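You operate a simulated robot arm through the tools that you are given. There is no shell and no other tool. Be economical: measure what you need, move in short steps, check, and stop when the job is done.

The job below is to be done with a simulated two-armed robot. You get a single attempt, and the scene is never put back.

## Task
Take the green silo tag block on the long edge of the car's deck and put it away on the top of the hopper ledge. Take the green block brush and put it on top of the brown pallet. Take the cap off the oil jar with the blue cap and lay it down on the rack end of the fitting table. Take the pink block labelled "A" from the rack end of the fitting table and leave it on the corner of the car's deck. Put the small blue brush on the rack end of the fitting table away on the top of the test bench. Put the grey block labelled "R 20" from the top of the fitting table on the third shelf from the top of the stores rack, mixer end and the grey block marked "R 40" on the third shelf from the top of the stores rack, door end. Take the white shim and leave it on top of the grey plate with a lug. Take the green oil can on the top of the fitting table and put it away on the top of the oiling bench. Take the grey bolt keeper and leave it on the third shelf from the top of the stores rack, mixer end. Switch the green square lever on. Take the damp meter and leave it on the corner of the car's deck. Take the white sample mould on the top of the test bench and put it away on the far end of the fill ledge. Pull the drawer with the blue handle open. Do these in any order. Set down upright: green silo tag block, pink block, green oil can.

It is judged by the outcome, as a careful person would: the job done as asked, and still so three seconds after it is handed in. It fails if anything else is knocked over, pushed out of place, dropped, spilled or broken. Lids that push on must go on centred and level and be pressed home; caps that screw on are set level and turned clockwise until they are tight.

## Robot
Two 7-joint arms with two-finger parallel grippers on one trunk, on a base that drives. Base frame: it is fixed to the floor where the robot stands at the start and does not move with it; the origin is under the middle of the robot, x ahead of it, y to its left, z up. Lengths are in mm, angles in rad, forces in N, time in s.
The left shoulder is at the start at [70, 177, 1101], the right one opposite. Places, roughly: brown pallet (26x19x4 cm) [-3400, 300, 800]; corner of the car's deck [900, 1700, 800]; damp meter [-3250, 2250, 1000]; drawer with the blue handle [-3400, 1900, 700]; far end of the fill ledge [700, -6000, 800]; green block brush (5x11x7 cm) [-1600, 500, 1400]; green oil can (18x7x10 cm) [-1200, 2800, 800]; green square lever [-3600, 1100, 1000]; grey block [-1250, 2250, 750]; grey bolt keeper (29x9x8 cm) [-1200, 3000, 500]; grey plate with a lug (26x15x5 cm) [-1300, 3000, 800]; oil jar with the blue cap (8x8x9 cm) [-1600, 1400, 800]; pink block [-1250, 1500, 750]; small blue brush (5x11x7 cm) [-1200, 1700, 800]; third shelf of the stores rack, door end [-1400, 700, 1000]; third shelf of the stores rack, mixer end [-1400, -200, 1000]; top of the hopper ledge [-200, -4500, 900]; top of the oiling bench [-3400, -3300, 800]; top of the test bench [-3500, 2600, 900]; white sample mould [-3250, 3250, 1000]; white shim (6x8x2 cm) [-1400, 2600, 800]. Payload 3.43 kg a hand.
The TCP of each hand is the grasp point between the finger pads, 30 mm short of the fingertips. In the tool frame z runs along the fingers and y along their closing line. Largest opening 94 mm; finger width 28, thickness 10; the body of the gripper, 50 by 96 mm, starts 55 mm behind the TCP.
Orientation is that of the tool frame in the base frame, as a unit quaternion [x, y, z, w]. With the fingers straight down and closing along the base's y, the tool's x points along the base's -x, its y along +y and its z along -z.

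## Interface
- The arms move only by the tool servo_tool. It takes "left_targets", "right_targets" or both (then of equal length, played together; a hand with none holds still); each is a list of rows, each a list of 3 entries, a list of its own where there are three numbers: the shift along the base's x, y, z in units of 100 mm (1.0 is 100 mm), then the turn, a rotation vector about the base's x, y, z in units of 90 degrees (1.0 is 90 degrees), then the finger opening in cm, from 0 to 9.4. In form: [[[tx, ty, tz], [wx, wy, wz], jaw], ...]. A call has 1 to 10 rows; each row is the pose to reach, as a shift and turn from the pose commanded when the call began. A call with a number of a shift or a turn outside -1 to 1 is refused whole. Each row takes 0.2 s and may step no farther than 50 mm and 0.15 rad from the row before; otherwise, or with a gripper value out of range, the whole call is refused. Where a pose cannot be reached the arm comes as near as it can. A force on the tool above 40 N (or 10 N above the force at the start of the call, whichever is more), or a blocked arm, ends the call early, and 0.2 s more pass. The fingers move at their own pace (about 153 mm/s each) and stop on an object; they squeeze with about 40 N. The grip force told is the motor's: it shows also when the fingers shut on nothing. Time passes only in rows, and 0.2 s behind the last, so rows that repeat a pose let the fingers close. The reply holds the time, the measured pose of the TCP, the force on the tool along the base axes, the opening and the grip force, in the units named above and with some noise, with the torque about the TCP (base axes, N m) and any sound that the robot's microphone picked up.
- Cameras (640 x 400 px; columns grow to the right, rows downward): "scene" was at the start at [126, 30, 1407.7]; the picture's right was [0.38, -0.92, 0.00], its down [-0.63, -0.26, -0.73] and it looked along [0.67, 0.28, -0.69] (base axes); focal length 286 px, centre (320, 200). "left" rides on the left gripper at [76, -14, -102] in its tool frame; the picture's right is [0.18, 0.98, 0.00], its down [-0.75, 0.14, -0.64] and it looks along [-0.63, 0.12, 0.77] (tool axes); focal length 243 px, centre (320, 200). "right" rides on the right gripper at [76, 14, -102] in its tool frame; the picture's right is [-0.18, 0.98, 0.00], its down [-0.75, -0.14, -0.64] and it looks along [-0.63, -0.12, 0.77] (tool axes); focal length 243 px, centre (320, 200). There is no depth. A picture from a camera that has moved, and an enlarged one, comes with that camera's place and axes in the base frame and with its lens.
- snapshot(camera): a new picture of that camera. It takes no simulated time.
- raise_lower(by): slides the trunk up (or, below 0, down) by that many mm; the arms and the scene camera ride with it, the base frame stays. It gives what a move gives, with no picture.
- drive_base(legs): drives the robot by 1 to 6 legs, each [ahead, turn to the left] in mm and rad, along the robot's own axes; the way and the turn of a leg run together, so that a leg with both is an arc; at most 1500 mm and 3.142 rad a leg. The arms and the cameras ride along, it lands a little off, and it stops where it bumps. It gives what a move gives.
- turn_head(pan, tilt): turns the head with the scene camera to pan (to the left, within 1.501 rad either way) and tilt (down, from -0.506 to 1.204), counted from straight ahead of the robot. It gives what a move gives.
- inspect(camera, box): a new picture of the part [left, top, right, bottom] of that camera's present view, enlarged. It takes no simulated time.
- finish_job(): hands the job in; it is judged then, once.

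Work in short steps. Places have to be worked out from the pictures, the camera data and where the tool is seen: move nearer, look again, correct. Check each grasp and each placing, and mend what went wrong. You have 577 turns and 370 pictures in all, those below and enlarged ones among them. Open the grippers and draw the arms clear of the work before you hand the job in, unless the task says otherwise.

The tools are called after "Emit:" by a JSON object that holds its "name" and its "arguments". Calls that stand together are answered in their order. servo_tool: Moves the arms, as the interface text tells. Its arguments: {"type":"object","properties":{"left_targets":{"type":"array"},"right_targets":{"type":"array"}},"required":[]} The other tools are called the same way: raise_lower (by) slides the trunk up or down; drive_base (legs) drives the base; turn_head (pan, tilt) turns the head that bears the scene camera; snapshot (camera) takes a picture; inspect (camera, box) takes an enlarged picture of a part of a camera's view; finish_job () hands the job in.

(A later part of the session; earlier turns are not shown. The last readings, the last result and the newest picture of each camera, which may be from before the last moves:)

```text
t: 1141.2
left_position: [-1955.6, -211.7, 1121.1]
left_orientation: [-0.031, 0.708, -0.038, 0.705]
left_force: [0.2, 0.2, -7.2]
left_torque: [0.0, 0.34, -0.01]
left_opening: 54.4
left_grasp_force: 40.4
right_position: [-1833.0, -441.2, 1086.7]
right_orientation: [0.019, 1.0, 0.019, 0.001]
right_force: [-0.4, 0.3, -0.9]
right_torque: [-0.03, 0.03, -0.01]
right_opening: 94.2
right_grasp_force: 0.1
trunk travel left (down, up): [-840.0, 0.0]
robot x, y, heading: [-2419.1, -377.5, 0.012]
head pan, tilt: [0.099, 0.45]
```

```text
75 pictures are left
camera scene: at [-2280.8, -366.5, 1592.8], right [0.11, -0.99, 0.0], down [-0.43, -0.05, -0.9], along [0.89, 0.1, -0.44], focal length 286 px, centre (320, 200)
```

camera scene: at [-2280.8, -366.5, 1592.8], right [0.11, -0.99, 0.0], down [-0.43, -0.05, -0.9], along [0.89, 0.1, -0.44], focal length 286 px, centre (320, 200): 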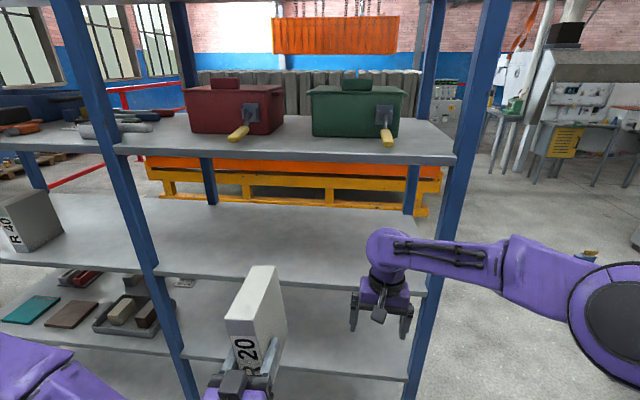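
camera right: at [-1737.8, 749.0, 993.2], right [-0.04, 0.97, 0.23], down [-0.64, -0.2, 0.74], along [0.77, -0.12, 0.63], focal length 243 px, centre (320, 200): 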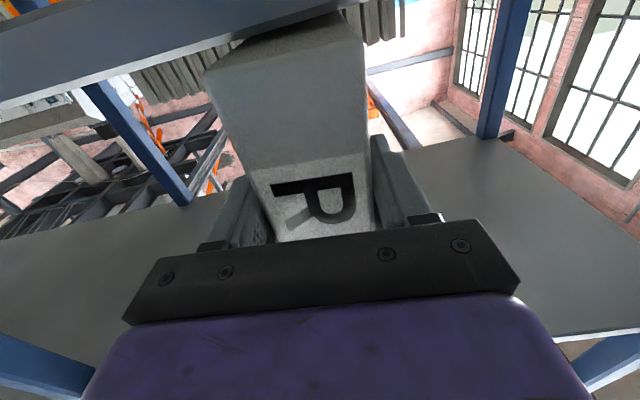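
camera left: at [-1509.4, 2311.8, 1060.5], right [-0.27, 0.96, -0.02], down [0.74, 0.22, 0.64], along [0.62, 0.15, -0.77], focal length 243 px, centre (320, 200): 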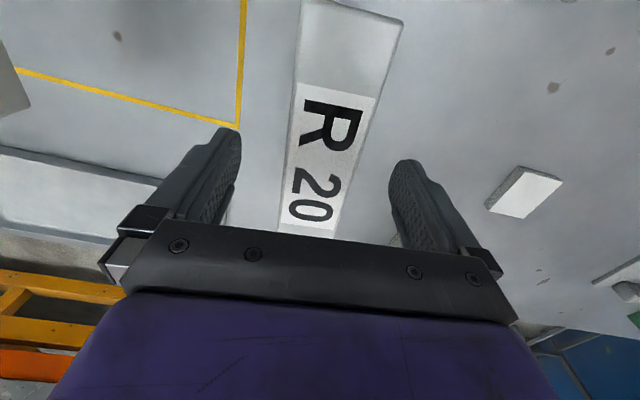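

R 20 faces the mixer-end bay. I extend the left hand and pull the right hand back so it stays clear of the shelf, fixing the 5.6° roll too.

Emit:
{"name": "servo_tool", "arguments": {"left_targets": [[[0.3, 0, 0], [0.03, 0, 0], 2], [[0.6, 0, 0], [0.062, 0, 0], 2], [[0.9, 0, 0], [0.062, 0, 0], 2], [[1.0, 0, 0], [0.062, 0, 0], 2]], "right_targets": [[[-0.3, 0, 0], [0, 0, 0], 9.4], [[-0.6, 0, 0], [0, 0, 0], 9.4], [[-0.9, 0, 0], [0, 0, 0], 9.4], [[-1.0, 0, 0], [0, 0, 0], 9.4]]}}

Emit:
{"name": "servo_tool", "arguments": {"left_targets": [[[0.3, 0, 0], [0, 0, 0], 2], [[0.6, 0, 0], [0, 0, 0], 2], [[0.9, 0, 0], [0, 0, 0], 2]], "right_targets": [[[-0.3, 0, 0], [0, 0, 0], 9.4], [[-0.6, 0, 0], [0, 0, 0], 9.4], [[-0.9, 0, 0], [0, 0, 0], 9.4]]}}

Emit:
{"name": "drive_base", "arguments": {"legs": [[185, -0.012]]}}

Emit:
{"name": "snapshot", "arguments": {"camera": "scene"}}

```text
t: 1142.2
left_position: [-1855.0, -212.2, 1122.1]
left_orientation: [0.004, 0.709, -0.004, 0.705]
left_force: [0.5, -0.7, -7.3]
left_torque: [0.04, 0.36, 0.0]
left_opening: 54.1
left_grasp_force: 40.1
right_position: [-1932.2, -440.2, 1087.6]
right_orientation: [0.02, 1.0, 0.018, 0.0]
right_force: [0.6, 0.3, -0.3]
right_torque: [-0.03, 0.0, 0.02]
right_opening: 94.0
right_grasp_force: 0.1
trunk travel left (down, up): [-840.0, 0.0]
robot x, y, heading: [-2418.7, -376.3, 0.014]
head pan, tilt: [0.099, 0.45]
```

```text
t: 1143.0
left_position: [-1765.3, -213.0, 1121.2]
left_orientation: [0.004, 0.709, -0.003, 0.705]
left_force: [-0.2, 0.7, -6.7]
left_torque: [-0.01, 0.33, -0.01]
left_opening: 54.3
left_grasp_force: 39.7
right_position: [-2021.4, -442.2, 1088.0]
right_orientation: [0.019, 1.0, 0.02, -0.001]
right_force: [1.0, -0.6, 0.2]
right_torque: [-0.02, 0.0, -0.03]
right_opening: 94.2
right_grasp_force: 0.1
trunk travel left (down, up): [-840.0, 0.0]
robot x, y, heading: [-2422.7, -377.2, 0.011]
head pan, tilt: [0.099, 0.45]
```

```text
t: 1144.6
left_position: [-1580.1, -220.8, 1122.9]
left_orientation: [0.008, 0.708, -0.008, 0.706]
left_force: [-1.1, 1.1, -7.0]
left_torque: [-0.01, 0.39, 0.0]
left_opening: 54.3
left_grasp_force: 39.9
right_position: [-1839.6, -445.4, 1089.9]
right_orientation: [0.025, 0.999, 0.019, 0.001]
right_force: [-0.7, 0.0, -0.4]
right_torque: [0.0, 0.0, -0.01]
right_opening: 93.9
right_grasp_force: 0.0
trunk travel left (down, up): [-840.0, 0.0]
robot x, y, heading: [-2234.9, -375.6, -0.001]
head pan, tilt: [0.099, 0.45]
```

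```text
74 pictures are left
camera scene: at [-2098.4, -367.6, 1593.2], right [0.1, -1.0, 0.0], down [-0.43, -0.04, -0.9], along [0.9, 0.09, -0.43], focal length 286 px, centre (320, 200)
```

scene: 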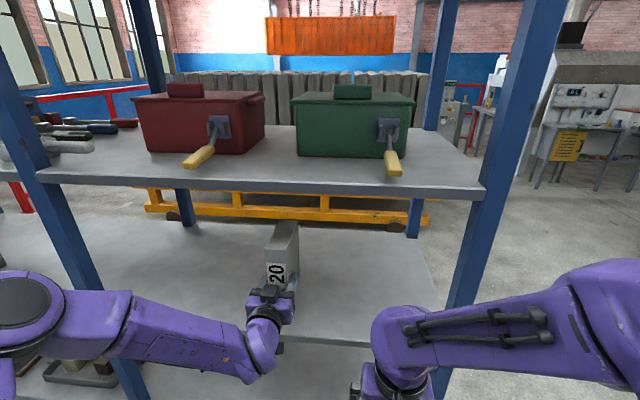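

R 20 is over the third shelf. I lower it to contact.

Emit:
{"name": "servo_tool", "arguments": {"left_targets": [[[0.02, 0, -0.2], [0, 0, 0], 2], [[0.03, 0, -0.35], [0, 0, 0], 2], [[0.03, 0, -0.42], [0, 0, 0], 2], [[0.03, 0, -0.48], [0, 0, 0], 2], [[0.03, 0, -0.54], [0, 0, 0], 2], [[0.03, 0, -0.6], [0, 0, 0], 2]]}}

Emit:
{"name": "servo_tool", "arguments": {"left_targets": [[[0, 0, 0], [0, 0, 0], 6], [[0, 0, 0], [0, 0, 0], 7.5], [[0, 0, 0], [0, 0, 0], 8.5], [[-0.3, 0, 0], [0, 0, 0], 8.5], [[-0.7, 0, 0], [0, 0, 0], 8.5], [[-1.0, 0, 0], [0, 0, 0], 8.5]]}}

Emit:
{"name": "snapshot", "arguments": {"camera": "scene"}}

```text
t: 1146.0
left_position: [-1578.8, -219.9, 1069.0]
left_orientation: [0.008, 0.704, -0.007, 0.71]
left_force: [3.0, 4.3, 28.9]
left_torque: [-0.02, 0.06, -0.65]
left_opening: 54.7
left_grasp_force: 40.3
right_position: [-1841.2, -445.8, 1090.5]
right_orientation: [0.026, 0.999, 0.019, 0.001]
right_force: [0.0, 0.1, 0.3]
right_torque: [-0.01, -0.03, -0.01]
right_opening: 94.2
right_grasp_force: 0.0
trunk travel left (down, up): [-840.0, 0.0]
robot x, y, heading: [-2235.8, -378.6, -0.006]
head pan, tilt: [0.099, 0.45]
```

```text
t: 1147.4
left_position: [-1675.6, -220.9, 1062.3]
left_orientation: [0.009, 0.708, -0.008, 0.706]
left_force: [0.0, 0.8, 0.5]
left_torque: [-0.02, 0.0, -0.01]
left_opening: 85.1
left_grasp_force: 0.0
right_position: [-1838.0, -445.1, 1088.9]
right_orientation: [0.025, 1.0, 0.018, 0.0]
right_force: [0.8, -0.1, -0.2]
right_torque: [-0.02, -0.01, -0.01]
right_opening: 93.9
right_grasp_force: 0.0
trunk travel left (down, up): [-840.0, 0.0]
robot x, y, heading: [-2238.5, -372.4, -0.003]
head pan, tilt: [0.099, 0.45]
```

```text
73 pictures are left
camera scene: at [-2096.4, -367.7, 1593.0], right [0.1, -1.0, 0.0], down [-0.43, -0.04, -0.9], along [0.9, 0.09, -0.44], focal length 286 px, centre (320, 200)
```

scene: 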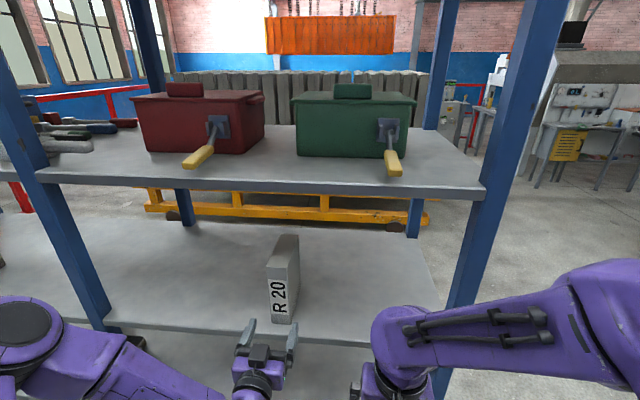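

R 20 is on the third shelf, mixer end. I back off, level the left hand, and drive round by the south to the east side of the fitting table.

Emit:
{"name": "drive_base", "arguments": {"legs": [[-200, 0]]}}

Emit:
{"name": "servo_tool", "arguments": {"left_targets": [[[-0.1, 0, 0.1], [0, 0.095, 0], 9.4], [[-0.2, 0, 0.2], [0, 0.19, 0], 9.4], [[-0.3, 0, 0.3], [0, 0.285, 0], 9.4], [[-0.3, 0, 0.4], [0, 0.38, 0], 9.4], [[-0.3, 0, 0.5], [0, 0.475, 0], 9.4], [[-0.3, 0, 0.6], [0, 0.57, 0], 9.4], [[-0.3, 0, 0.6], [0, 0.665, 0], 9.4], [[-0.3, 0, 0.6], [0, 0.76, 0], 9.4], [[-0.3, 0, 0.6], [0, 0.855, 0], 9.4], [[-0.3, 0, 0.6], [0, 0.95, 0], 9.4]]}}

Emit:
{"name": "drive_base", "arguments": {"legs": [[0, -1.565], [920, 0], [0, 1.57], [1400, 0], [650, 0], [0, 1.57]]}}

Emit:
{"name": "drive_base", "arguments": {"legs": [[1400, 0], [1400, 0], [1250, 0], [0, 1.57]]}}

Emit:
{"name": "turn_head", "arguments": {"pan": 0, "tilt": 0.55}}

Emit:
{"name": "snapshot", "arguments": {"camera": "scene"}}

```text
t: 1149.0
left_position: [-1871.7, -219.5, 1063.0]
left_orientation: [0.009, 0.709, -0.008, 0.705]
left_force: [0.4, 0.2, 0.2]
left_torque: [0.0, -0.02, -0.03]
left_opening: 85.2
left_grasp_force: 0.0
right_position: [-2034.2, -445.5, 1088.1]
right_orientation: [0.027, 0.999, 0.019, -0.001]
right_force: [0.5, 0.2, 0.6]
right_torque: [-0.01, 0.0, 0.02]
right_opening: 93.9
right_grasp_force: 0.1
trunk travel left (down, up): [-840.0, 0.0]
robot x, y, heading: [-2436.5, -374.9, -0.005]
head pan, tilt: [0.099, 0.45]
```

```text
t: 1151.2
left_position: [-1902.5, -221.1, 1122.8]
left_orientation: [0.002, 0.999, -0.012, 0.037]
left_force: [0.4, -0.9, 0.7]
left_torque: [0.0, 0.0, -0.02]
left_opening: 94.0
left_grasp_force: 0.0
right_position: [-2035.2, -446.5, 1087.7]
right_orientation: [0.026, 0.999, 0.019, -0.001]
right_force: [0.6, -1.2, 0.6]
right_torque: [0.0, 0.0, -0.01]
right_opening: 94.1
right_grasp_force: 0.1
trunk travel left (down, up): [-840.0, 0.0]
robot x, y, heading: [-2437.3, -374.5, -0.004]
head pan, tilt: [0.099, 0.45]
```

```text
t: 1177.2
left_position: [-525.7, -762.9, 1124.0]
left_orientation: [-0.704, 0.709, 0.017, 0.036]
left_force: [0.5, 0.9, 0.4]
left_torque: [0.02, 0.02, -0.02]
left_opening: 94.0
left_grasp_force: 0.1
right_position: [-301.1, -897.0, 1088.9]
right_orientation: [-0.688, 0.726, 0.013, -0.014]
right_force: [-0.5, -0.5, -0.3]
right_torque: [0.04, -0.01, 0.05]
right_opening: 93.7
right_grasp_force: 0.1
trunk travel left (down, up): [-840.0, 0.0]
robot x, y, heading: [-372.5, -1295.6, 1.563]
head pan, tilt: [0.099, 0.45]
```

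```text
t: 1200.4
left_position: [-869.5, 2615.1, 1123.2]
left_orientation: [0.999, -0.019, -0.038, -0.013]
left_force: [0.5, 0.4, -0.3]
left_torque: [0.0, 0.0, -0.01]
left_opening: 93.9
left_grasp_force: 0.0
right_position: [-728.2, 2834.9, 1087.9]
right_orientation: [0.999, -0.045, 0.001, 0.019]
right_force: [-0.3, -0.3, 1.0]
right_torque: [0.01, -0.04, -0.02]
right_opening: 94.2
right_grasp_force: 0.0
trunk travel left (down, up): [-840.0, 0.0]
robot x, y, heading: [-332.2, 2749.5, 3.103]
head pan, tilt: [0.099, 0.45]
```

```text
t: 1201.1
left_position: [-868.0, 2614.3, 1121.8]
left_orientation: [0.999, -0.02, -0.037, -0.013]
left_force: [0.1, -0.3, 0.2]
left_torque: [0.01, 0.02, 0.02]
left_opening: 93.9
left_grasp_force: 0.1
right_position: [-727.8, 2833.3, 1088.1]
right_orientation: [0.999, -0.044, 0.0, 0.019]
right_force: [-0.5, 0.8, -1.4]
right_torque: [0.01, 0.01, -0.04]
right_opening: 94.0
right_grasp_force: 0.1
trunk travel left (down, up): [-840.0, 0.0]
robot x, y, heading: [-332.3, 2749.4, 3.097]
head pan, tilt: [0.0, 0.55]
```

```text
72 pictures are left
camera scene: at [-471.8, 2752.8, 1584.0], right [0.04, 1.0, 0.0], down [0.52, -0.02, -0.85], along [-0.85, 0.03, -0.52], focal length 286 px, centre (320, 200)
```

scene: 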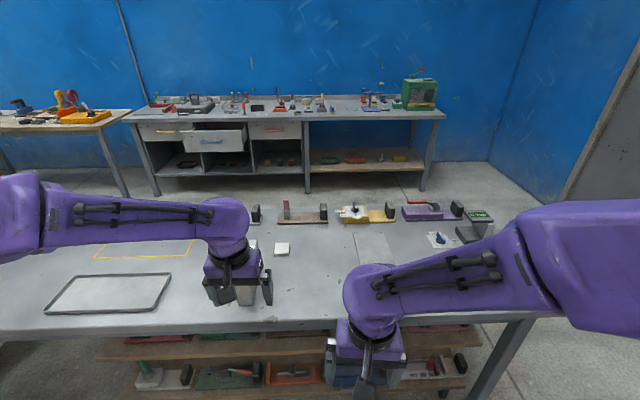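

I see the shim and the lower shelf with coloured keepers. I zoom in on both.

Emit:
{"name": "inspect", "arguments": {"camera": "scene", "box": [90, 310, 500, 400]}}

Emit:
{"name": "inspect", "arguments": {"camera": "scene", "box": [250, 190, 500, 300]}}

```text
1.56 times, centred on (295, 355) of scene
camera zoom: at [-471.8, 2752.8, 1584.0], right [0.04, 1.0, 0.0], down [0.52, -0.02, -0.85], along [-0.85, 0.03, -0.52], focal length 446 px, centre (359, -42)
```

zoom: 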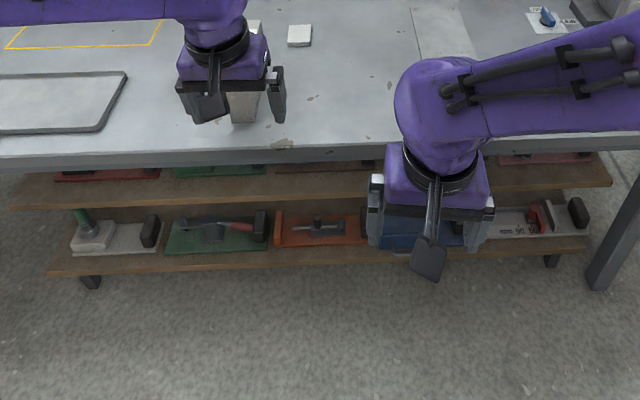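

```text
2.56 times, centred on (375, 245) of scene
camera zoom: at [-471.8, 2752.8, 1584.0], right [0.04, 1.0, 0.0], down [0.52, -0.02, -0.85], along [-0.85, 0.03, -0.52], focal length 732 px, centre (179, 85)
```

zoom: 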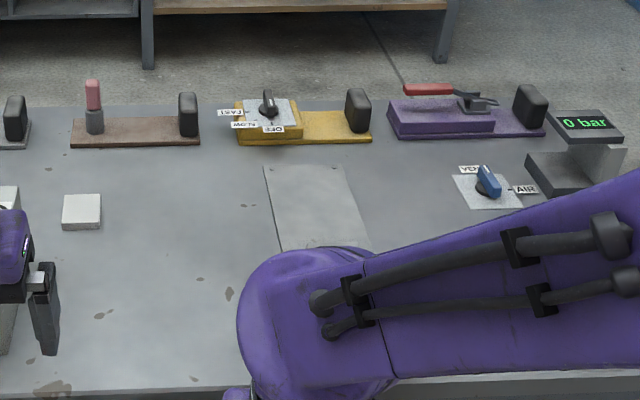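

The shim is at ≈[-1371, 2627]; the plate spans x≈-1480…-1220, y≈2936…3072. I drive up to the table at y≈2750, level the left hand and approach the shim.

Emit:
{"name": "drive_base", "arguments": {"legs": [[0, 0.045], [425, 0]]}}

Emit:
{"name": "servo_tool", "arguments": {"left_targets": [[[0, 0.05, 0], [-0.016, -0.047, 0], 9.4], [[0, 0.05, -0.3], [-0.016, -0.047, 0.0], 9.4]]}}

Emit:
{"name": "snapshot", "arguments": {"camera": "left"}}

```text
t: 1204.1
left_position: [-1288.1, 2588.3, 1124.1]
left_orientation: [0.999, 0.002, -0.038, -0.012]
left_force: [0.0, 0.0, 0.5]
left_torque: [0.0, 0.02, 0.0]
left_opening: 93.9
left_grasp_force: 0.0
right_position: [-1157.9, 2815.5, 1089.5]
right_orientation: [1.0, -0.023, -0.001, 0.019]
right_force: [-0.2, 0.3, -0.9]
right_torque: [0.02, 0.03, 0.0]
right_opening: 94.1
right_grasp_force: 0.0
trunk travel left (down, up): [-840.0, 0.0]
robot x, y, heading: [-759.5, 2747.2, -3.137]
head pan, tilt: [0.0, 0.55]
```

```text
t: 1204.7
left_position: [-1290.5, 2595.3, 1092.7]
left_orientation: [1.0, 0.003, 0.0, 0.001]
left_force: [-0.1, 0.9, 0.3]
left_torque: [-0.01, -0.05, -0.02]
left_opening: 93.8
left_grasp_force: 0.1
right_position: [-1158.8, 2816.0, 1088.1]
right_orientation: [1.0, -0.023, 0.0, 0.021]
right_force: [0.0, 0.0, 0.9]
right_torque: [-0.03, 0.01, 0.01]
right_opening: 94.0
right_grasp_force: 0.0
trunk travel left (down, up): [-840.0, 0.0]
robot x, y, heading: [-761.4, 2744.1, -3.138]
head pan, tilt: [0.0, 0.55]
```

```text
69 pictures are left
camera left: at [-1212.5, 2609.6, 1195.0], right [0.19, -0.98, 0.0], down [-0.75, -0.14, 0.64], along [-0.63, -0.12, -0.77], focal length 243 px, centre (320, 200)
```

left: 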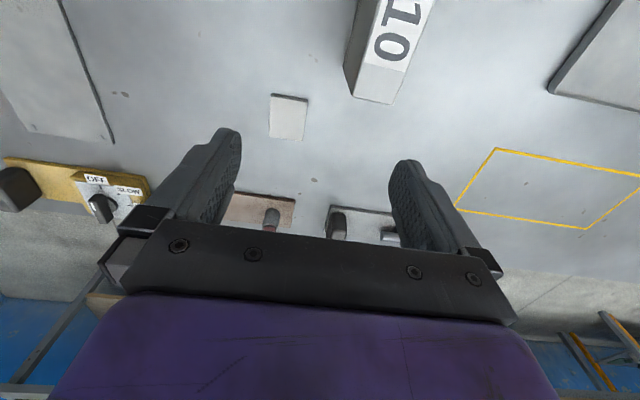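

Shim centre ≈[-1372, 2632]. I move over and descend in steps.

Emit:
{"name": "servo_tool", "arguments": {"left_targets": [[[-0.3, 0.15, -0.2], [0, 0, 0], 9.4], [[-0.6, 0.3, -0.4], [0, 0, 0], 9.4], [[-0.81, 0.37, -0.7], [0, 0, 0], 9.4], [[-0.81, 0.37, -1.0], [0, 0, 0], 9.4]]}}

Emit:
{"name": "servo_tool", "arguments": {"left_targets": [[[0, 0, -0.4], [0, 0, 0], 9.4], [[0, 0, -0.8], [0, 0, 0], 9.4]]}}

Emit:
{"name": "snapshot", "arguments": {"camera": "left"}}

```text
t: 1205.7
left_position: [-1372.8, 2631.5, 992.9]
left_orientation: [1.0, 0.002, -0.001, 0.001]
left_force: [0.4, -0.1, 0.7]
left_torque: [0.0, -0.03, 0.01]
left_opening: 93.7
left_grasp_force: 0.0
right_position: [-1160.2, 2814.3, 1089.0]
right_orientation: [1.0, -0.023, 0.0, 0.019]
right_force: [0.7, -0.3, 1.1]
right_torque: [0.0, -0.01, 0.0]
right_opening: 94.0
right_grasp_force: 0.1
trunk travel left (down, up): [-840.0, 0.0]
robot x, y, heading: [-755.3, 2747.2, -3.135]
head pan, tilt: [0.0, 0.55]
```

```text
t: 1206.3
left_position: [-1371.9, 2631.5, 911.8]
left_orientation: [1.0, 0.003, 0.001, 0.002]
left_force: [-0.6, 0.5, -0.4]
left_torque: [0.01, -0.01, -0.01]
left_opening: 93.9
left_grasp_force: 0.1
right_position: [-1160.2, 2814.9, 1088.1]
right_orientation: [1.0, -0.023, 0.0, 0.018]
right_force: [0.0, -0.6, -0.2]
right_torque: [-0.01, -0.02, -0.01]
right_opening: 94.1
right_grasp_force: 0.0
trunk travel left (down, up): [-840.0, 0.0]
robot x, y, heading: [-757.9, 2747.3, -3.137]
head pan, tilt: [0.0, 0.55]
```

```text
68 pictures are left
camera left: at [-1294.7, 2645.7, 1013.3], right [0.19, -0.98, 0.0], down [-0.75, -0.14, 0.64], along [-0.63, -0.12, -0.77], focal length 243 px, centre (320, 200)
```

left: 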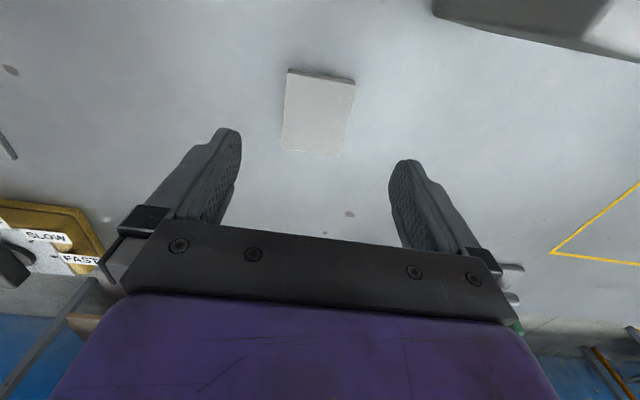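

Centred. I descend 91 mm, close and lift.

Emit:
{"name": "servo_tool", "arguments": {"left_targets": [[[0, 0, -0.4], [0, 0, 0], 9.4], [[0, 0, -0.75], [0, 0, 0], 9.4], [[0, 0, -0.87], [0, 0, 0], 9.4], [[0, 0, -0.93], [0, 0, 0], 9.4], [[0, 0, -0.92], [0, 0, 0], 3], [[0, 0, -0.92], [0, 0, 0], 3], [[0, 0, -0.92], [0, 0, 0], 3]]}}

Emit:
{"name": "servo_tool", "arguments": {"left_targets": [[[0, 0, 0.3], [0, 0, 0], 3], [[0, 0, 0.6], [0, 0, 0], 3], [[0.1, 0, 1.0], [0, 0, 0], 3]]}}

Emit:
{"name": "snapshot", "arguments": {"camera": "left"}}

```text
t: 1207.9
left_position: [-1371.8, 2631.4, 819.4]
left_orientation: [1.0, 0.002, 0.0, 0.001]
left_force: [-0.1, 0.0, 0.9]
left_torque: [-0.02, -0.02, 0.05]
left_opening: 58.9
left_grasp_force: 40.2
right_position: [-1159.9, 2815.0, 1087.7]
right_orientation: [1.0, -0.023, 0.001, 0.02]
right_force: [0.1, 0.2, 0.4]
right_torque: [-0.02, -0.03, -0.01]
right_opening: 93.8
right_grasp_force: 0.1
trunk travel left (down, up): [-840.0, 0.0]
robot x, y, heading: [-758.1, 2747.6, -3.139]
head pan, tilt: [0.0, 0.55]
```

```text
t: 1208.7
left_position: [-1359.0, 2630.6, 921.5]
left_orientation: [1.0, 0.003, -0.001, 0.001]
left_force: [-0.7, -0.2, 0.1]
left_torque: [0.0, -0.01, 0.0]
left_opening: 59.0
left_grasp_force: 39.9
right_position: [-1157.8, 2814.7, 1089.8]
right_orientation: [1.0, -0.023, 0.0, 0.019]
right_force: [-0.1, 0.3, -0.1]
right_torque: [0.01, -0.03, 0.0]
right_opening: 94.1
right_grasp_force: 0.1
trunk travel left (down, up): [-840.0, 0.0]
robot x, y, heading: [-759.0, 2751.0, -3.135]
head pan, tilt: [0.0, 0.55]
```

```text
67 pictures are left
camera left: at [-1282.0, 2645.7, 1023.7], right [0.19, -0.98, 0.0], down [-0.75, -0.14, 0.64], along [-0.63, -0.12, -0.77], focal length 243 px, centre (320, 200)
```

left: 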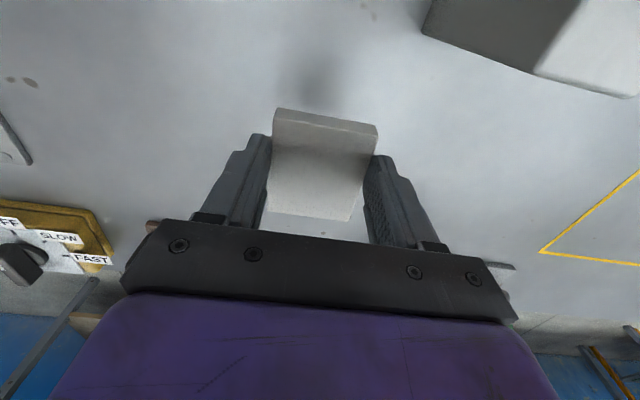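

Shim held. I lift it further and move the robot north by 370 mm to face the plate.

Emit:
{"name": "servo_tool", "arguments": {"left_targets": [[[0.2, 0, 0.3], [0, 0, 0], 3], [[0.4, 0, 0.6], [0, 0, 0], 3], [[0.6, 0, 0.9], [0, 0, 0], 3]]}}

Emit:
{"name": "drive_base", "arguments": {"legs": [[-250, 0], [0, -1.57], [370, 0], [0, 1.57], [245, 0]]}}

Emit:
{"name": "snapshot", "arguments": {"camera": "scene"}}

Emit:
{"name": "snapshot", "arguments": {"camera": "left"}}

```text
t: 1209.5
left_position: [-1298.8, 2631.9, 1010.8]
left_orientation: [1.0, 0.002, -0.001, 0.001]
left_force: [0.4, -0.1, -1.4]
left_torque: [-0.02, -0.02, -0.02]
left_opening: 59.0
left_grasp_force: 40.5
right_position: [-1157.7, 2816.0, 1089.0]
right_orientation: [1.0, -0.023, 0.0, 0.02]
right_force: [-0.4, 0.3, -0.9]
right_torque: [0.02, 0.01, -0.01]
right_opening: 94.1
right_grasp_force: 0.0
trunk travel left (down, up): [-840.0, 0.0]
robot x, y, heading: [-762.0, 2748.4, -3.133]
head pan, tilt: [0.0, 0.55]
```

```text
t: 1222.3
left_position: [-1295.6, 3013.4, 1011.0]
left_orientation: [1.0, -0.004, 0.0, 0.001]
left_force: [0.2, 1.0, -0.3]
left_torque: [0.02, -0.02, -0.01]
left_opening: 58.8
left_grasp_force: 40.2
right_position: [-1151.3, 3196.1, 1088.6]
right_orientation: [0.999, -0.029, 0.0, 0.019]
right_force: [0.9, -0.4, 0.0]
right_torque: [0.03, 0.0, 0.01]
right_opening: 94.0
right_grasp_force: 0.0
trunk travel left (down, up): [-840.0, 0.0]
robot x, y, heading: [-752.7, 3124.9, 3.131]
head pan, tilt: [0.0, 0.55]
```

```text
66 pictures are left
camera scene: at [-892.2, 3121.8, 1584.1], right [0.01, 1.0, 0.0], down [0.52, -0.01, -0.85], along [-0.85, 0.01, -0.52], focal length 286 px, centre (320, 200)
```

scene: 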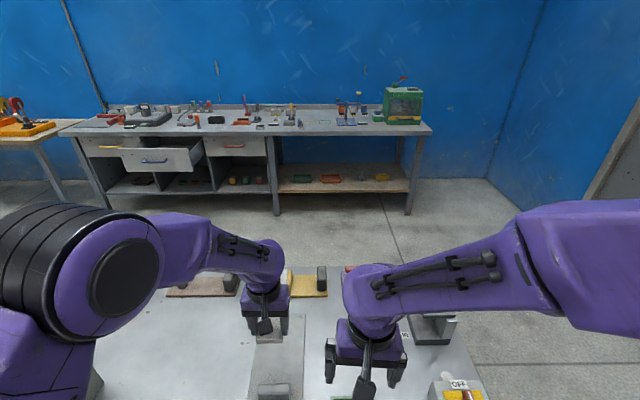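

```text
65 pictures are left
camera left: at [-1217.7, 3027.3, 1113.4], right [0.17, -0.98, 0.0], down [-0.75, -0.13, 0.64], along [-0.63, -0.11, -0.76], focal length 243 px, centre (320, 200)
```

left: 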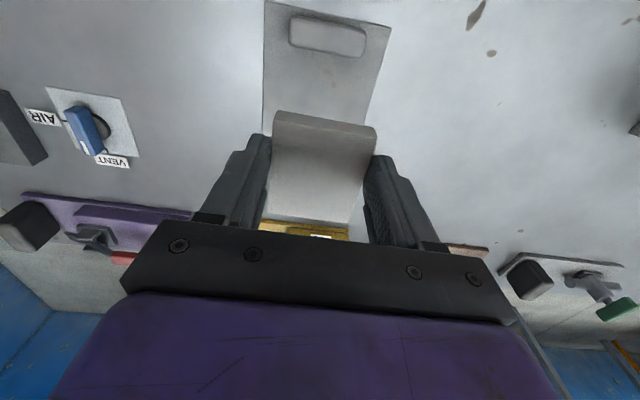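

The plate's free area centre is ≈[-1365, 3010]. I move over it and lower.

Emit:
{"name": "servo_tool", "arguments": {"left_targets": [[[-0.3, 0, 0], [0, 0, 0], 3], [[-0.6, 0, -0.2], [0, 0, 0], 3], [[-0.7, 0, -0.6], [0, 0, 0], 3], [[-0.7, 0, -1.0], [0, 0, 0], 3]]}}

Emit:
{"name": "servo_tool", "arguments": {"left_targets": [[[0, 0, -0.3], [0, 0, 0], 3], [[0, 0, -0.5], [0, 0, 0], 3], [[0, 0, -0.6], [0, 0, 0], 3], [[0, 0, -0.66], [0, 0, 0], 3], [[0, 0, -0.72], [0, 0, 0], 3], [[0, 0, -0.78], [0, 0, 0], 3], [[0, 0, -0.84], [0, 0, 0], 3], [[0, 0, -0.9], [0, 0, 0], 3]]}}

Emit:
{"name": "snapshot", "arguments": {"camera": "left"}}

```text
t: 1223.3
left_position: [-1366.9, 3012.3, 911.4]
left_orientation: [1.0, -0.006, 0.0, 0.001]
left_force: [0.8, -1.2, -1.7]
left_torque: [-0.02, -0.02, -0.02]
left_opening: 59.0
left_grasp_force: 39.9
right_position: [-1153.6, 3194.8, 1088.6]
right_orientation: [0.999, -0.03, 0.0, 0.019]
right_force: [0.8, -0.1, 0.4]
right_torque: [-0.02, -0.02, 0.0]
right_opening: 94.1
right_grasp_force: 0.0
trunk travel left (down, up): [-840.0, 0.0]
robot x, y, heading: [-753.1, 3119.9, 3.134]
head pan, tilt: [0.0, 0.55]
```

```text
t: 1225.2
left_position: [-1367.5, 3013.5, 825.7]
left_orientation: [1.0, -0.004, -0.006, 0.001]
left_force: [-1.5, -2.3, 29.9]
left_torque: [-0.04, 0.16, -0.02]
left_opening: 59.5
left_grasp_force: 39.7
right_position: [-1149.1, 3195.7, 1089.8]
right_orientation: [0.999, -0.03, -0.001, 0.02]
right_force: [-0.2, -0.2, 0.1]
right_torque: [-0.02, -0.01, 0.0]
right_opening: 93.7
right_grasp_force: 0.1
trunk travel left (down, up): [-840.0, 0.0]
robot x, y, heading: [-754.4, 3122.9, 3.13]
head pan, tilt: [0.0, 0.55]
```

```text
64 pictures are left
camera left: at [-1288.1, 3027.2, 927.3], right [0.18, -0.98, 0.0], down [-0.75, -0.13, 0.65], along [-0.64, -0.11, -0.76], focal length 243 px, centre (320, 200)
```

left: 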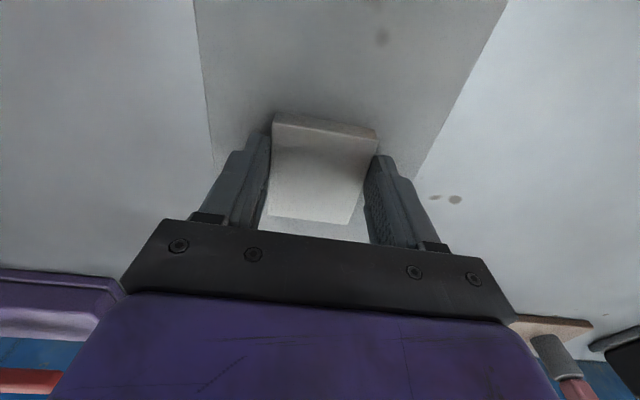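

The shim presses on the plate. I open and lift away.

Emit:
{"name": "servo_tool", "arguments": {"left_targets": [[[0, 0, 0.03], [0, 0, 0], 7], [[0, 0, 0.03], [0, 0, 0], 8.5], [[0, 0, 0.3], [0, 0, 0], 9], [[0, 0, 0.6], [0, 0, 0], 9.4], [[0.1, 0, 1.0], [0, 0, 0], 9.4]]}}

Emit:
{"name": "servo_tool", "arguments": {"left_targets": [[[0.3, 0, 0.3], [0, 0, 0], 9.4], [[0.6, 0, 0.6], [0, 0, 0], 9.4], [[0.9, 0, 0.9], [0, 0, 0], 9.4]]}}

Emit:
{"name": "snapshot", "arguments": {"camera": "left"}}

```text
t: 1226.3
left_position: [-1356.4, 3013.5, 922.7]
left_orientation: [1.0, -0.004, -0.002, 0.0]
left_force: [0.1, 0.5, 0.0]
left_torque: [0.01, -0.02, -0.03]
left_opening: 94.0
left_grasp_force: 0.0
right_position: [-1149.5, 3196.2, 1089.0]
right_orientation: [0.999, -0.03, -0.001, 0.019]
right_force: [-0.5, -0.6, 0.1]
right_torque: [0.01, 0.0, -0.02]
right_opening: 94.2
right_grasp_force: 0.1
trunk travel left (down, up): [-840.0, 0.0]
robot x, y, heading: [-754.3, 3120.0, 3.129]
head pan, tilt: [0.0, 0.55]
```

```text
t: 1227.2
left_position: [-1265.8, 3013.8, 1010.8]
left_orientation: [1.0, -0.005, 0.0, 0.001]
left_force: [-0.3, -0.6, -0.8]
left_torque: [0.02, 0.0, 0.01]
left_opening: 94.1
left_grasp_force: 0.1
right_position: [-1151.7, 3195.8, 1088.7]
right_orientation: [0.999, -0.03, 0.001, 0.019]
right_force: [0.2, -0.3, -1.0]
right_torque: [-0.01, 0.03, 0.02]
right_opening: 94.2
right_grasp_force: 0.1
trunk travel left (down, up): [-840.0, 0.0]
robot x, y, heading: [-752.3, 3124.7, 3.127]
head pan, tilt: [0.0, 0.55]
```

```text
63 pictures are left
camera left: at [-1187.9, 3028.1, 1113.0], right [0.17, -0.98, 0.0], down [-0.75, -0.13, 0.64], along [-0.63, -0.11, -0.77], focal length 243 px, centre (320, 200)
```

left: 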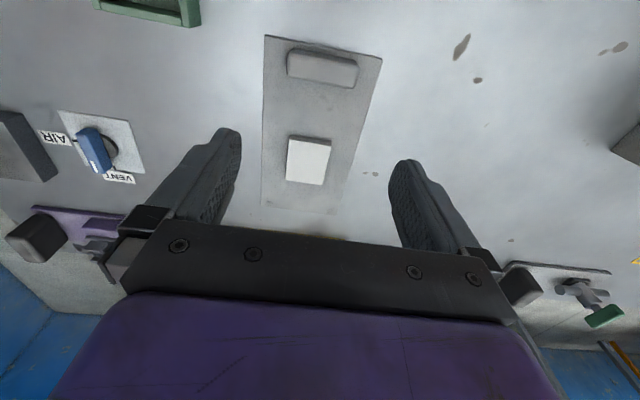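

The shim lies on the plate. Last is the grey bolt keeper on the shelf below; I back off 450 mm, lower the trunk and look.

Emit:
{"name": "drive_base", "arguments": {"legs": [[-450, 0]]}}

Emit:
{"name": "raise_lower", "arguments": {"by": -400}}

Emit:
{"name": "turn_head", "arguments": {"pan": 0.1, "tilt": 0.5}}

Emit:
{"name": "snapshot", "arguments": {"camera": "scene"}}

```text
t: 1229.9
left_position: [-818.5, 3011.9, 1009.9]
left_orientation: [1.0, -0.006, 0.0, 0.001]
left_force: [0.7, -1.2, 0.1]
left_torque: [-0.02, -0.05, 0.0]
left_opening: 94.2
left_grasp_force: 0.2
right_position: [-704.6, 3193.0, 1087.5]
right_orientation: [0.999, -0.03, 0.001, 0.02]
right_force: [-0.5, 0.7, 0.2]
right_torque: [-0.03, -0.02, 0.01]
right_opening: 94.3
right_grasp_force: 0.1
trunk travel left (down, up): [-840.0, 0.0]
robot x, y, heading: [-305.5, 3120.7, 3.129]
head pan, tilt: [0.0, 0.55]
```

```text
t: 1233.7
left_position: [-817.5, 3010.0, 609.6]
left_orientation: [1.0, -0.007, -0.001, 0.001]
left_force: [-0.7, -0.3, 0.5]
left_torque: [-0.01, 0.02, -0.03]
left_opening: 94.0
left_grasp_force: 0.0
right_position: [-701.8, 3191.6, 687.8]
right_orientation: [0.999, -0.031, 0.001, 0.019]
right_force: [1.1, 0.0, -0.9]
right_torque: [0.01, 0.04, 0.01]
right_opening: 93.9
right_grasp_force: 0.1
trunk travel left (down, up): [-440.0, 400.0]
robot x, y, heading: [-301.7, 3116.7, 3.127]
head pan, tilt: [0.0, 0.55]
```

```text
t: 1234.4
left_position: [-818.9, 3010.8, 610.0]
left_orientation: [1.0, -0.006, -0.001, 0.001]
left_force: [-0.7, -0.1, -0.7]
left_torque: [0.03, -0.03, -0.01]
left_opening: 94.0
left_grasp_force: 0.1
right_position: [-702.6, 3190.9, 688.2]
right_orientation: [0.999, -0.03, 0.0, 0.019]
right_force: [0.0, -0.1, -0.7]
right_torque: [0.0, -0.01, -0.01]
right_opening: 93.9
right_grasp_force: 0.0
trunk travel left (down, up): [-440.0, 400.0]
robot x, y, heading: [-301.8, 3117.2, 3.137]
head pan, tilt: [0.099, 0.499]
```

```text
62 pictures are left
camera scene: at [-445.6, 3108.2, 1188.5], right [-0.09, 1.0, 0.0], down [0.48, 0.04, -0.88], along [-0.87, -0.08, -0.48], focal length 286 px, centre (320, 200)
```

scene: 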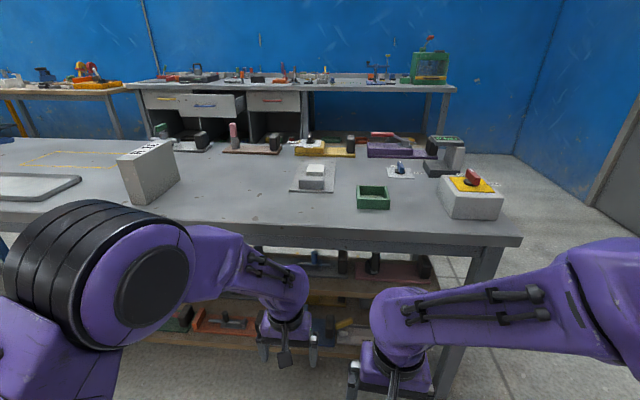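

The arms hide the lower shelves. I turn the robot 0.9 rad right with the head panned left.

Emit:
{"name": "drive_base", "arguments": {"legs": [[0, -0.95]]}}

Emit:
{"name": "turn_head", "arguments": {"pan": 1.15, "tilt": 0.55}}

Emit:
{"name": "snapshot", "arguments": {"camera": "scene"}}

```text
t: 1237.2
left_position: [-692.3, 3471.6, 608.8]
left_orientation: [0.888, -0.459, -0.001, 0.0]
left_force: [0.0, -0.1, 1.4]
left_torque: [-0.03, 0.0, -0.02]
left_opening: 94.2
left_grasp_force: 0.1
right_position: [-477.3, 3483.1, 687.7]
right_orientation: [0.876, -0.482, -0.008, 0.017]
right_force: [0.1, 1.2, 0.1]
right_torque: [-0.01, -0.03, -0.01]
right_opening: 94.1
right_grasp_force: 0.0
trunk travel left (down, up): [-440.0, 400.0]
robot x, y, heading: [-304.2, 3117.6, 2.186]
head pan, tilt: [0.099, 0.499]
```

```text
t: 1238.5
left_position: [-692.0, 3471.1, 609.1]
left_orientation: [0.888, -0.459, -0.002, 0.0]
left_force: [0.4, -0.3, -0.1]
left_torque: [-0.03, -0.03, -0.02]
left_opening: 94.0
left_grasp_force: 0.1
right_position: [-478.4, 3484.8, 687.5]
right_orientation: [0.876, -0.481, -0.009, 0.018]
right_force: [0.1, 0.0, -0.4]
right_torque: [0.0, -0.02, -0.01]
right_opening: 94.2
right_grasp_force: 0.1
trunk travel left (down, up): [-440.0, 400.0]
robot x, y, heading: [-300.2, 3115.4, 2.189]
head pan, tilt: [1.15, 0.55]
```

```text
61 pictures are left
camera scene: at [-421.8, 3139.1, 1183.9], right [-0.19, 0.98, 0.0], down [0.51, 0.1, -0.85], along [-0.84, -0.16, -0.52], focal length 286 px, centre (320, 200)
```

scene: 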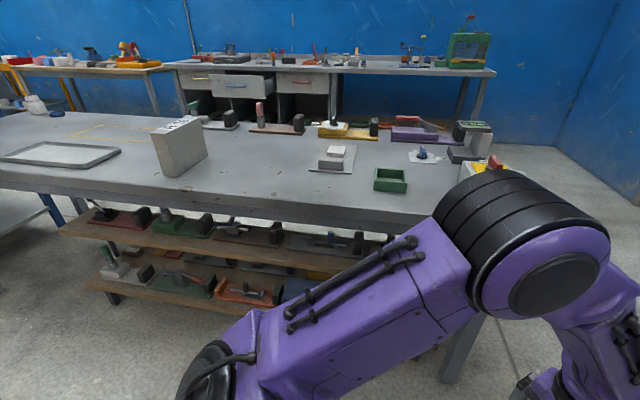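

A grey keeper on the upper tier at (325, 243) matches [-1200, 3000, 500]. I zoom in.

Emit:
{"name": "inspect", "arguments": {"camera": "scene", "box": [180, 200, 420, 310]}}

```text
2.67 times, centred on (300, 255) of scene
camera zoom: at [-421.8, 3139.1, 1183.9], right [-0.19, 0.98, 0.0], down [0.51, 0.1, -0.85], along [-0.84, -0.16, -0.52], focal length 763 px, centre (373, 53)
```

zoom: 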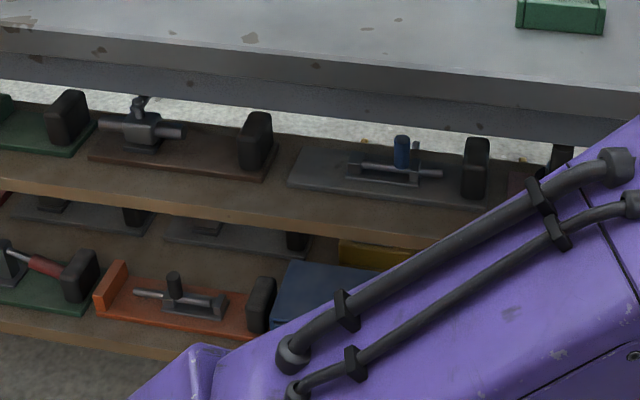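

The grey bolt keeper is on the upper tier: base y≈2879…3169, x≈-1182…-1272, with a blue bolt knob in its middle at ≈[-1211, 3028, 550]. I raise the trunk 150 mm and the left hand, and position at about [-520, 2945] facing west.

Emit:
{"name": "raise_lower", "arguments": {"by": 150}}

Emit:
{"name": "drive_base", "arguments": {"legs": [[0, 1.61], [280, 0], [0, -0.66]]}}

Emit:
{"name": "servo_tool", "arguments": {"right_targets": [[[0, 0, -0.1], [0, 0.085, 0], 9.4], [[0, 0, -0.2], [0, 0.17, 0], 9.4], [[0, 0, -0.3], [0, 0.255, 0], 9.4], [[0, 0, -0.4], [0, 0.34, 0], 9.4], [[0, 0, -0.5], [0, 0.425, 0], 9.4], [[0, 0, -0.6], [0, 0.51, 0], 9.4], [[0, 0, -0.7], [0, 0.595, 0], 9.4], [[0, 0, -0.8], [0, 0.68, 0], 9.4], [[0, 0, -0.9], [0, 0.765, 0], 9.4], [[0, 0, -1.0], [0, 0.84, 0], 9.4]], "left_targets": [[[0, 0, 0.1], [0, 0, 0], 9.4], [[0, 0, 0.2], [0, 0, 0], 9.4], [[0, 0, 0.3], [0, 0, 0], 9.4], [[0, 0, 0.4], [0, 0, 0], 9.4], [[0, 0, 0.5], [0, 0, 0], 9.4], [[0, 0, 0.6], [0, 0, 0], 9.4], [[0, 0, 0.7], [0, 0, 0], 9.4], [[0, 0, 0.8], [0, 0, 0], 9.4], [[0, 0, 0.9], [0, 0, 0], 9.4], [[0, 0, 1.0], [0, 0, 0], 9.4]]}}

Emit:
{"name": "servo_tool", "arguments": {"left_targets": [[[0, 0, 0.4], [0, 0, 0], 9.4], [[0, 0, 0.8], [0, 0, 0], 9.4], [[0, 0, 1.0], [0, 0, 0], 9.4]], "right_targets": [[[0, 0, -0.4], [0, 0, 0], 9.4], [[0, 0, -0.8], [0, 0, 0], 9.4], [[0, 0, -1.0], [0, 0, 0], 9.4]]}}

Emit:
{"name": "snapshot", "arguments": {"camera": "right"}}

```text
t: 1240.2
left_position: [-692.1, 3471.2, 760.7]
left_orientation: [0.888, -0.46, -0.002, 0.001]
left_force: [0.5, 0.0, 0.6]
left_torque: [0.0, -0.02, 0.0]
left_opening: 93.9
left_grasp_force: 0.1
right_position: [-478.6, 3483.7, 837.4]
right_orientation: [0.876, -0.482, -0.009, 0.017]
right_force: [0.3, 1.2, -0.3]
right_torque: [-0.02, 0.03, -0.02]
right_opening: 94.2
right_grasp_force: 0.1
trunk travel left (down, up): [-590.0, 250.0]
robot x, y, heading: [-305.5, 3118.6, 2.188]
head pan, tilt: [1.15, 0.55]
```

```text
t: 1247.9
left_position: [-1036.8, 2827.8, 760.1]
left_orientation: [1.0, 0.002, 0.0, 0.001]
left_force: [11.8, -4.5, -0.6]
left_torque: [-0.02, 0.07, -0.6]
left_opening: 91.7
left_grasp_force: 0.1
right_position: [-926.5, 3009.9, 838.6]
right_orientation: [1.0, -0.022, 0.0, 0.019]
right_force: [0.9, -0.6, 0.4]
right_torque: [-0.01, 0.01, -0.01]
right_opening: 94.1
right_grasp_force: 0.1
trunk travel left (down, up): [-590.0, 250.0]
robot x, y, heading: [-527.7, 2942.2, -3.14]
head pan, tilt: [1.15, 0.55]
```

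```text
t: 1250.1
left_position: [-1038.6, 2828.6, 859.9]
left_orientation: [1.0, 0.001, 0.001, 0.001]
left_force: [0.2, 0.7, -0.1]
left_torque: [0.04, -0.01, 0.02]
left_opening: 93.9
left_grasp_force: 0.1
right_position: [-925.2, 3011.1, 737.3]
right_orientation: [0.79, -0.004, -0.613, 0.028]
right_force: [0.4, 0.9, -0.7]
right_torque: [0.01, 0.01, 0.0]
right_opening: 94.0
right_grasp_force: 0.1
right hand out of reach, approached as far as the arm can: row 4, 5
trunk travel left (down, up): [-590.0, 250.0]
robot x, y, heading: [-524.7, 2943.9, -3.138]
head pan, tilt: [1.15, 0.55]
```

```text
t: 1250.9
left_position: [-1037.6, 2827.1, 960.1]
left_orientation: [1.0, 0.001, 0.001, 0.0]
left_force: [1.0, 0.0, 0.2]
left_torque: [0.01, 0.0, 0.01]
left_opening: 94.1
left_grasp_force: 0.0
right_position: [-925.4, 3010.4, 636.6]
right_orientation: [0.79, -0.006, -0.613, 0.029]
right_force: [0.5, 0.5, 0.3]
right_torque: [-0.01, -0.02, 0.02]
right_opening: 93.9
right_grasp_force: 0.1
trunk travel left (down, up): [-590.0, 250.0]
robot x, y, heading: [-526.5, 2942.3, -3.14]
head pan, tilt: [1.15, 0.55]
```

```text
59 pictures are left
camera right: at [-806.0, 2997.9, 588.8], right [-0.02, -0.97, 0.23], down [0.43, 0.2, 0.88], along [-0.9, 0.12, 0.41], focal length 243 px, centre (320, 200)
```

right: 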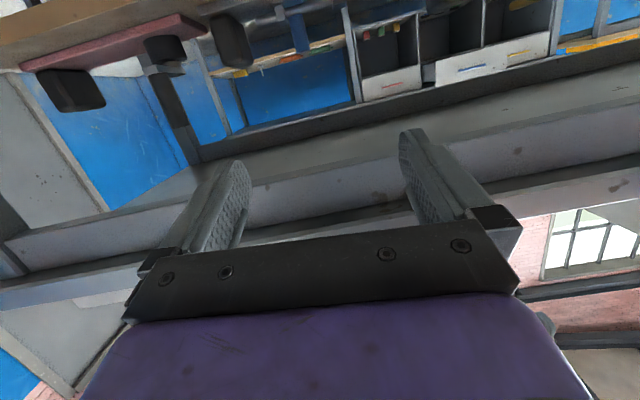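

I lower the right hand to the keeper's knob height, fix the small roll, and look again.

Emit:
{"name": "servo_tool", "arguments": {"right_targets": [[[0, 0, -0.3], [0.034, 0, 0], 9.4], [[-0.3, 0.05, -0.6], [0.034, 0, 0], 9.4], [[-0.6, 0.1, -0.75], [0.034, 0, 0], 9.4], [[-0.9, 0.1, -0.75], [0.034, 0, 0], 9.4]]}}

Emit:
{"name": "snapshot", "arguments": {"camera": "right"}}

Emit:
{"name": "turn_head", "arguments": {"pan": 0.0, "tilt": 0.7}}

Emit:
{"name": "snapshot", "arguments": {"camera": "scene"}}

```text
t: 1251.9
left_position: [-1038.3, 2828.2, 958.6]
left_orientation: [1.0, 0.002, 0.001, 0.001]
left_force: [-0.5, 0.4, 0.6]
left_torque: [0.03, -0.03, 0.0]
left_opening: 94.3
left_grasp_force: 0.0
right_position: [-1016.7, 3021.5, 561.8]
right_orientation: [0.791, 0.011, -0.612, 0.008]
right_force: [0.2, -0.1, 0.1]
right_torque: [-0.02, -0.02, 0.01]
right_opening: 94.1
right_grasp_force: 0.1
trunk travel left (down, up): [-590.0, 250.0]
robot x, y, heading: [-525.8, 2942.1, -3.134]
head pan, tilt: [1.15, 0.55]
```

```text
58 pictures are left
camera right: at [-897.1, 3011.2, 513.7], right [-0.02, -0.98, 0.18], down [0.43, 0.15, 0.89], along [-0.9, 0.09, 0.42], focal length 243 px, centre (320, 200)
```

right: 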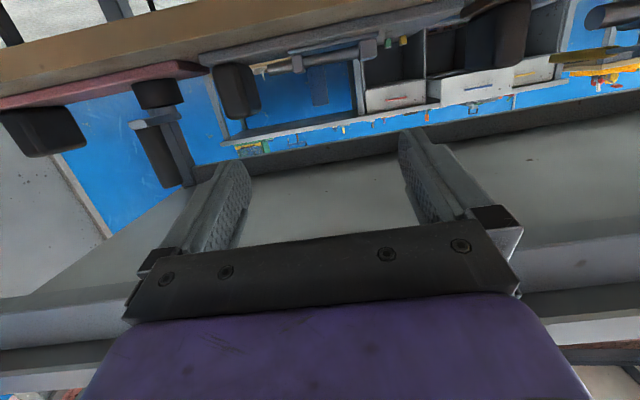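

```text
t: 1253.3
left_position: [-1038.7, 2828.2, 960.5]
left_orientation: [1.0, 0.002, 0.001, 0.001]
left_force: [0.2, -0.4, 0.0]
left_torque: [0.0, 0.03, 0.0]
left_opening: 94.0
left_grasp_force: 0.0
right_position: [-1016.6, 3022.3, 562.9]
right_orientation: [0.79, 0.01, -0.613, 0.008]
right_force: [0.4, -1.0, 0.1]
right_torque: [-0.01, -0.01, -0.02]
right_opening: 94.0
right_grasp_force: 0.2
trunk travel left (down, up): [-590.0, 250.0]
robot x, y, heading: [-526.4, 2945.5, -3.134]
head pan, tilt: [0.0, 0.7]
```

```text
57 pictures are left
camera scene: at [-662.0, 2940.6, 1320.8], right [0.0, 1.0, 0.0], down [0.64, 0.0, -0.76], along [-0.76, 0.0, -0.64], focal length 286 px, centre (320, 200)
```

scene: 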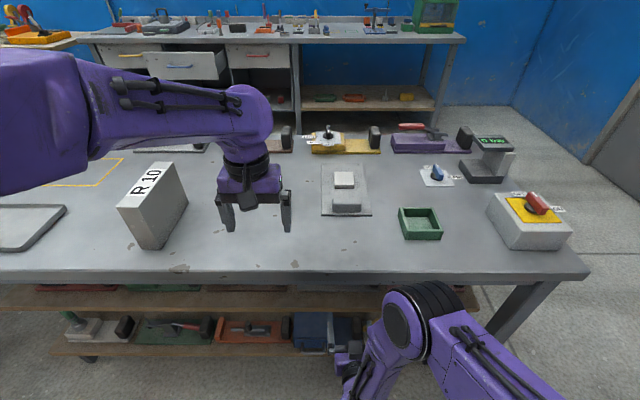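

The bolt's blue knob seems to be at ≈[-1215, 3018, 520]. I move 100 mm closer at that height and zoom in.

Emit:
{"name": "servo_tool", "arguments": {"right_targets": [[[-0.3, -0.02, -0.15], [0, 0, 0], 9.4], [[-0.6, -0.04, -0.3], [0, 0, 0], 9.4], [[-0.9, -0.04, -0.34], [0, 0, 0], 9.4]]}}

Emit:
{"name": "inspect", "arguments": {"camera": "right", "box": [180, 20, 460, 220]}}

```text
t: 1254.1
left_position: [-1038.4, 2828.1, 959.0]
left_orientation: [1.0, 0.002, 0.001, 0.001]
left_force: [0.4, -0.1, 0.2]
left_torque: [0.0, 0.01, -0.01]
left_opening: 93.8
left_grasp_force: 0.0
right_position: [-1105.0, 3016.8, 529.3]
right_orientation: [0.79, 0.01, -0.613, 0.008]
right_force: [0.0, -0.4, -0.1]
right_torque: [0.02, 0.0, 0.0]
right_opening: 94.2
right_grasp_force: 0.1
trunk travel left (down, up): [-590.0, 250.0]
robot x, y, heading: [-524.9, 2944.8, -3.142]
head pan, tilt: [0.0, 0.7]
```

```text
2.00 times, centred on (320, 120) of right
camera zoom: at [-986.6, 3006.8, 479.6], right [-0.02, -0.98, 0.18], down [0.43, 0.15, 0.89], along [-0.9, 0.09, 0.42], focal length 485 px, centre (320, 360)
```

zoom: 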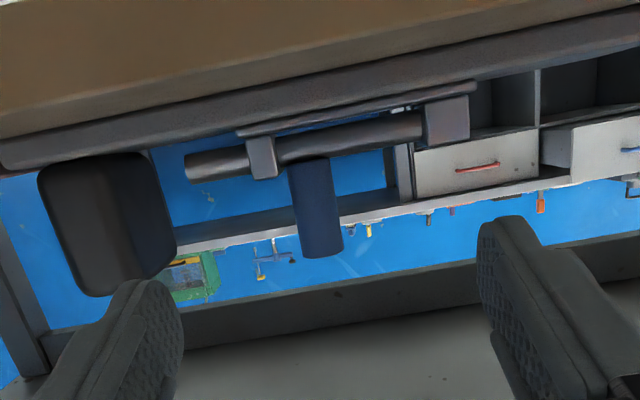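

The knob is clear: centre ≈[-1218, 3018], z 490–531, about 20 mm thick. I advance with the fingers at 50 mm opening, keeping above the bolt's brackets.

Emit:
{"name": "servo_tool", "arguments": {"right_targets": [[[-0.2, 0.01, -0.04], [0, 0, 0], 5], [[-0.5, 0.01, -0.04], [0, 0, 0], 5], [[-0.8, 0.01, -0.04], [0, 0, 0], 5]]}}

Emit:
{"name": "inspect", "arguments": {"camera": "right", "box": [180, 20, 460, 220]}}

```text
t: 1254.9
left_position: [-1038.1, 2828.5, 959.7]
left_orientation: [1.0, 0.002, 0.001, 0.001]
left_force: [0.4, -0.5, 0.4]
left_torque: [-0.03, -0.02, -0.03]
left_opening: 94.2
left_grasp_force: 0.0
right_position: [-1186.3, 3018.9, 523.4]
right_orientation: [0.791, 0.01, -0.612, 0.008]
right_force: [-0.6, -1.2, -0.1]
right_torque: [-0.02, 0.04, 0.01]
right_opening: 50.3
right_grasp_force: 0.1
trunk travel left (down, up): [-590.0, 250.0]
robot x, y, heading: [-526.1, 2943.5, -3.138]
head pan, tilt: [0.0, 0.7]
```

```text
2.00 times, centred on (320, 120) of right
camera zoom: at [-1066.2, 3007.8, 475.6], right [-0.02, -0.98, 0.18], down [0.43, 0.15, 0.89], along [-0.9, 0.1, 0.42], focal length 485 px, centre (320, 360)
```

zoom: 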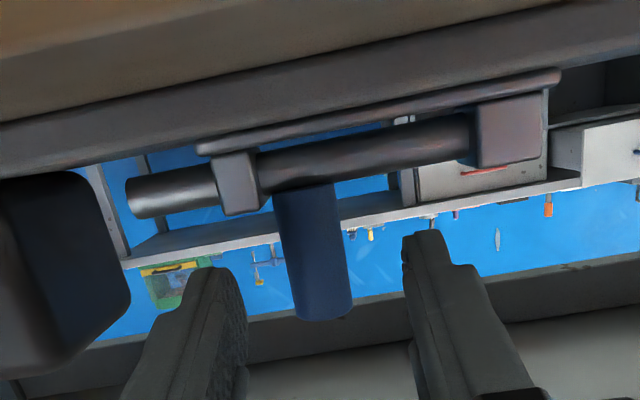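

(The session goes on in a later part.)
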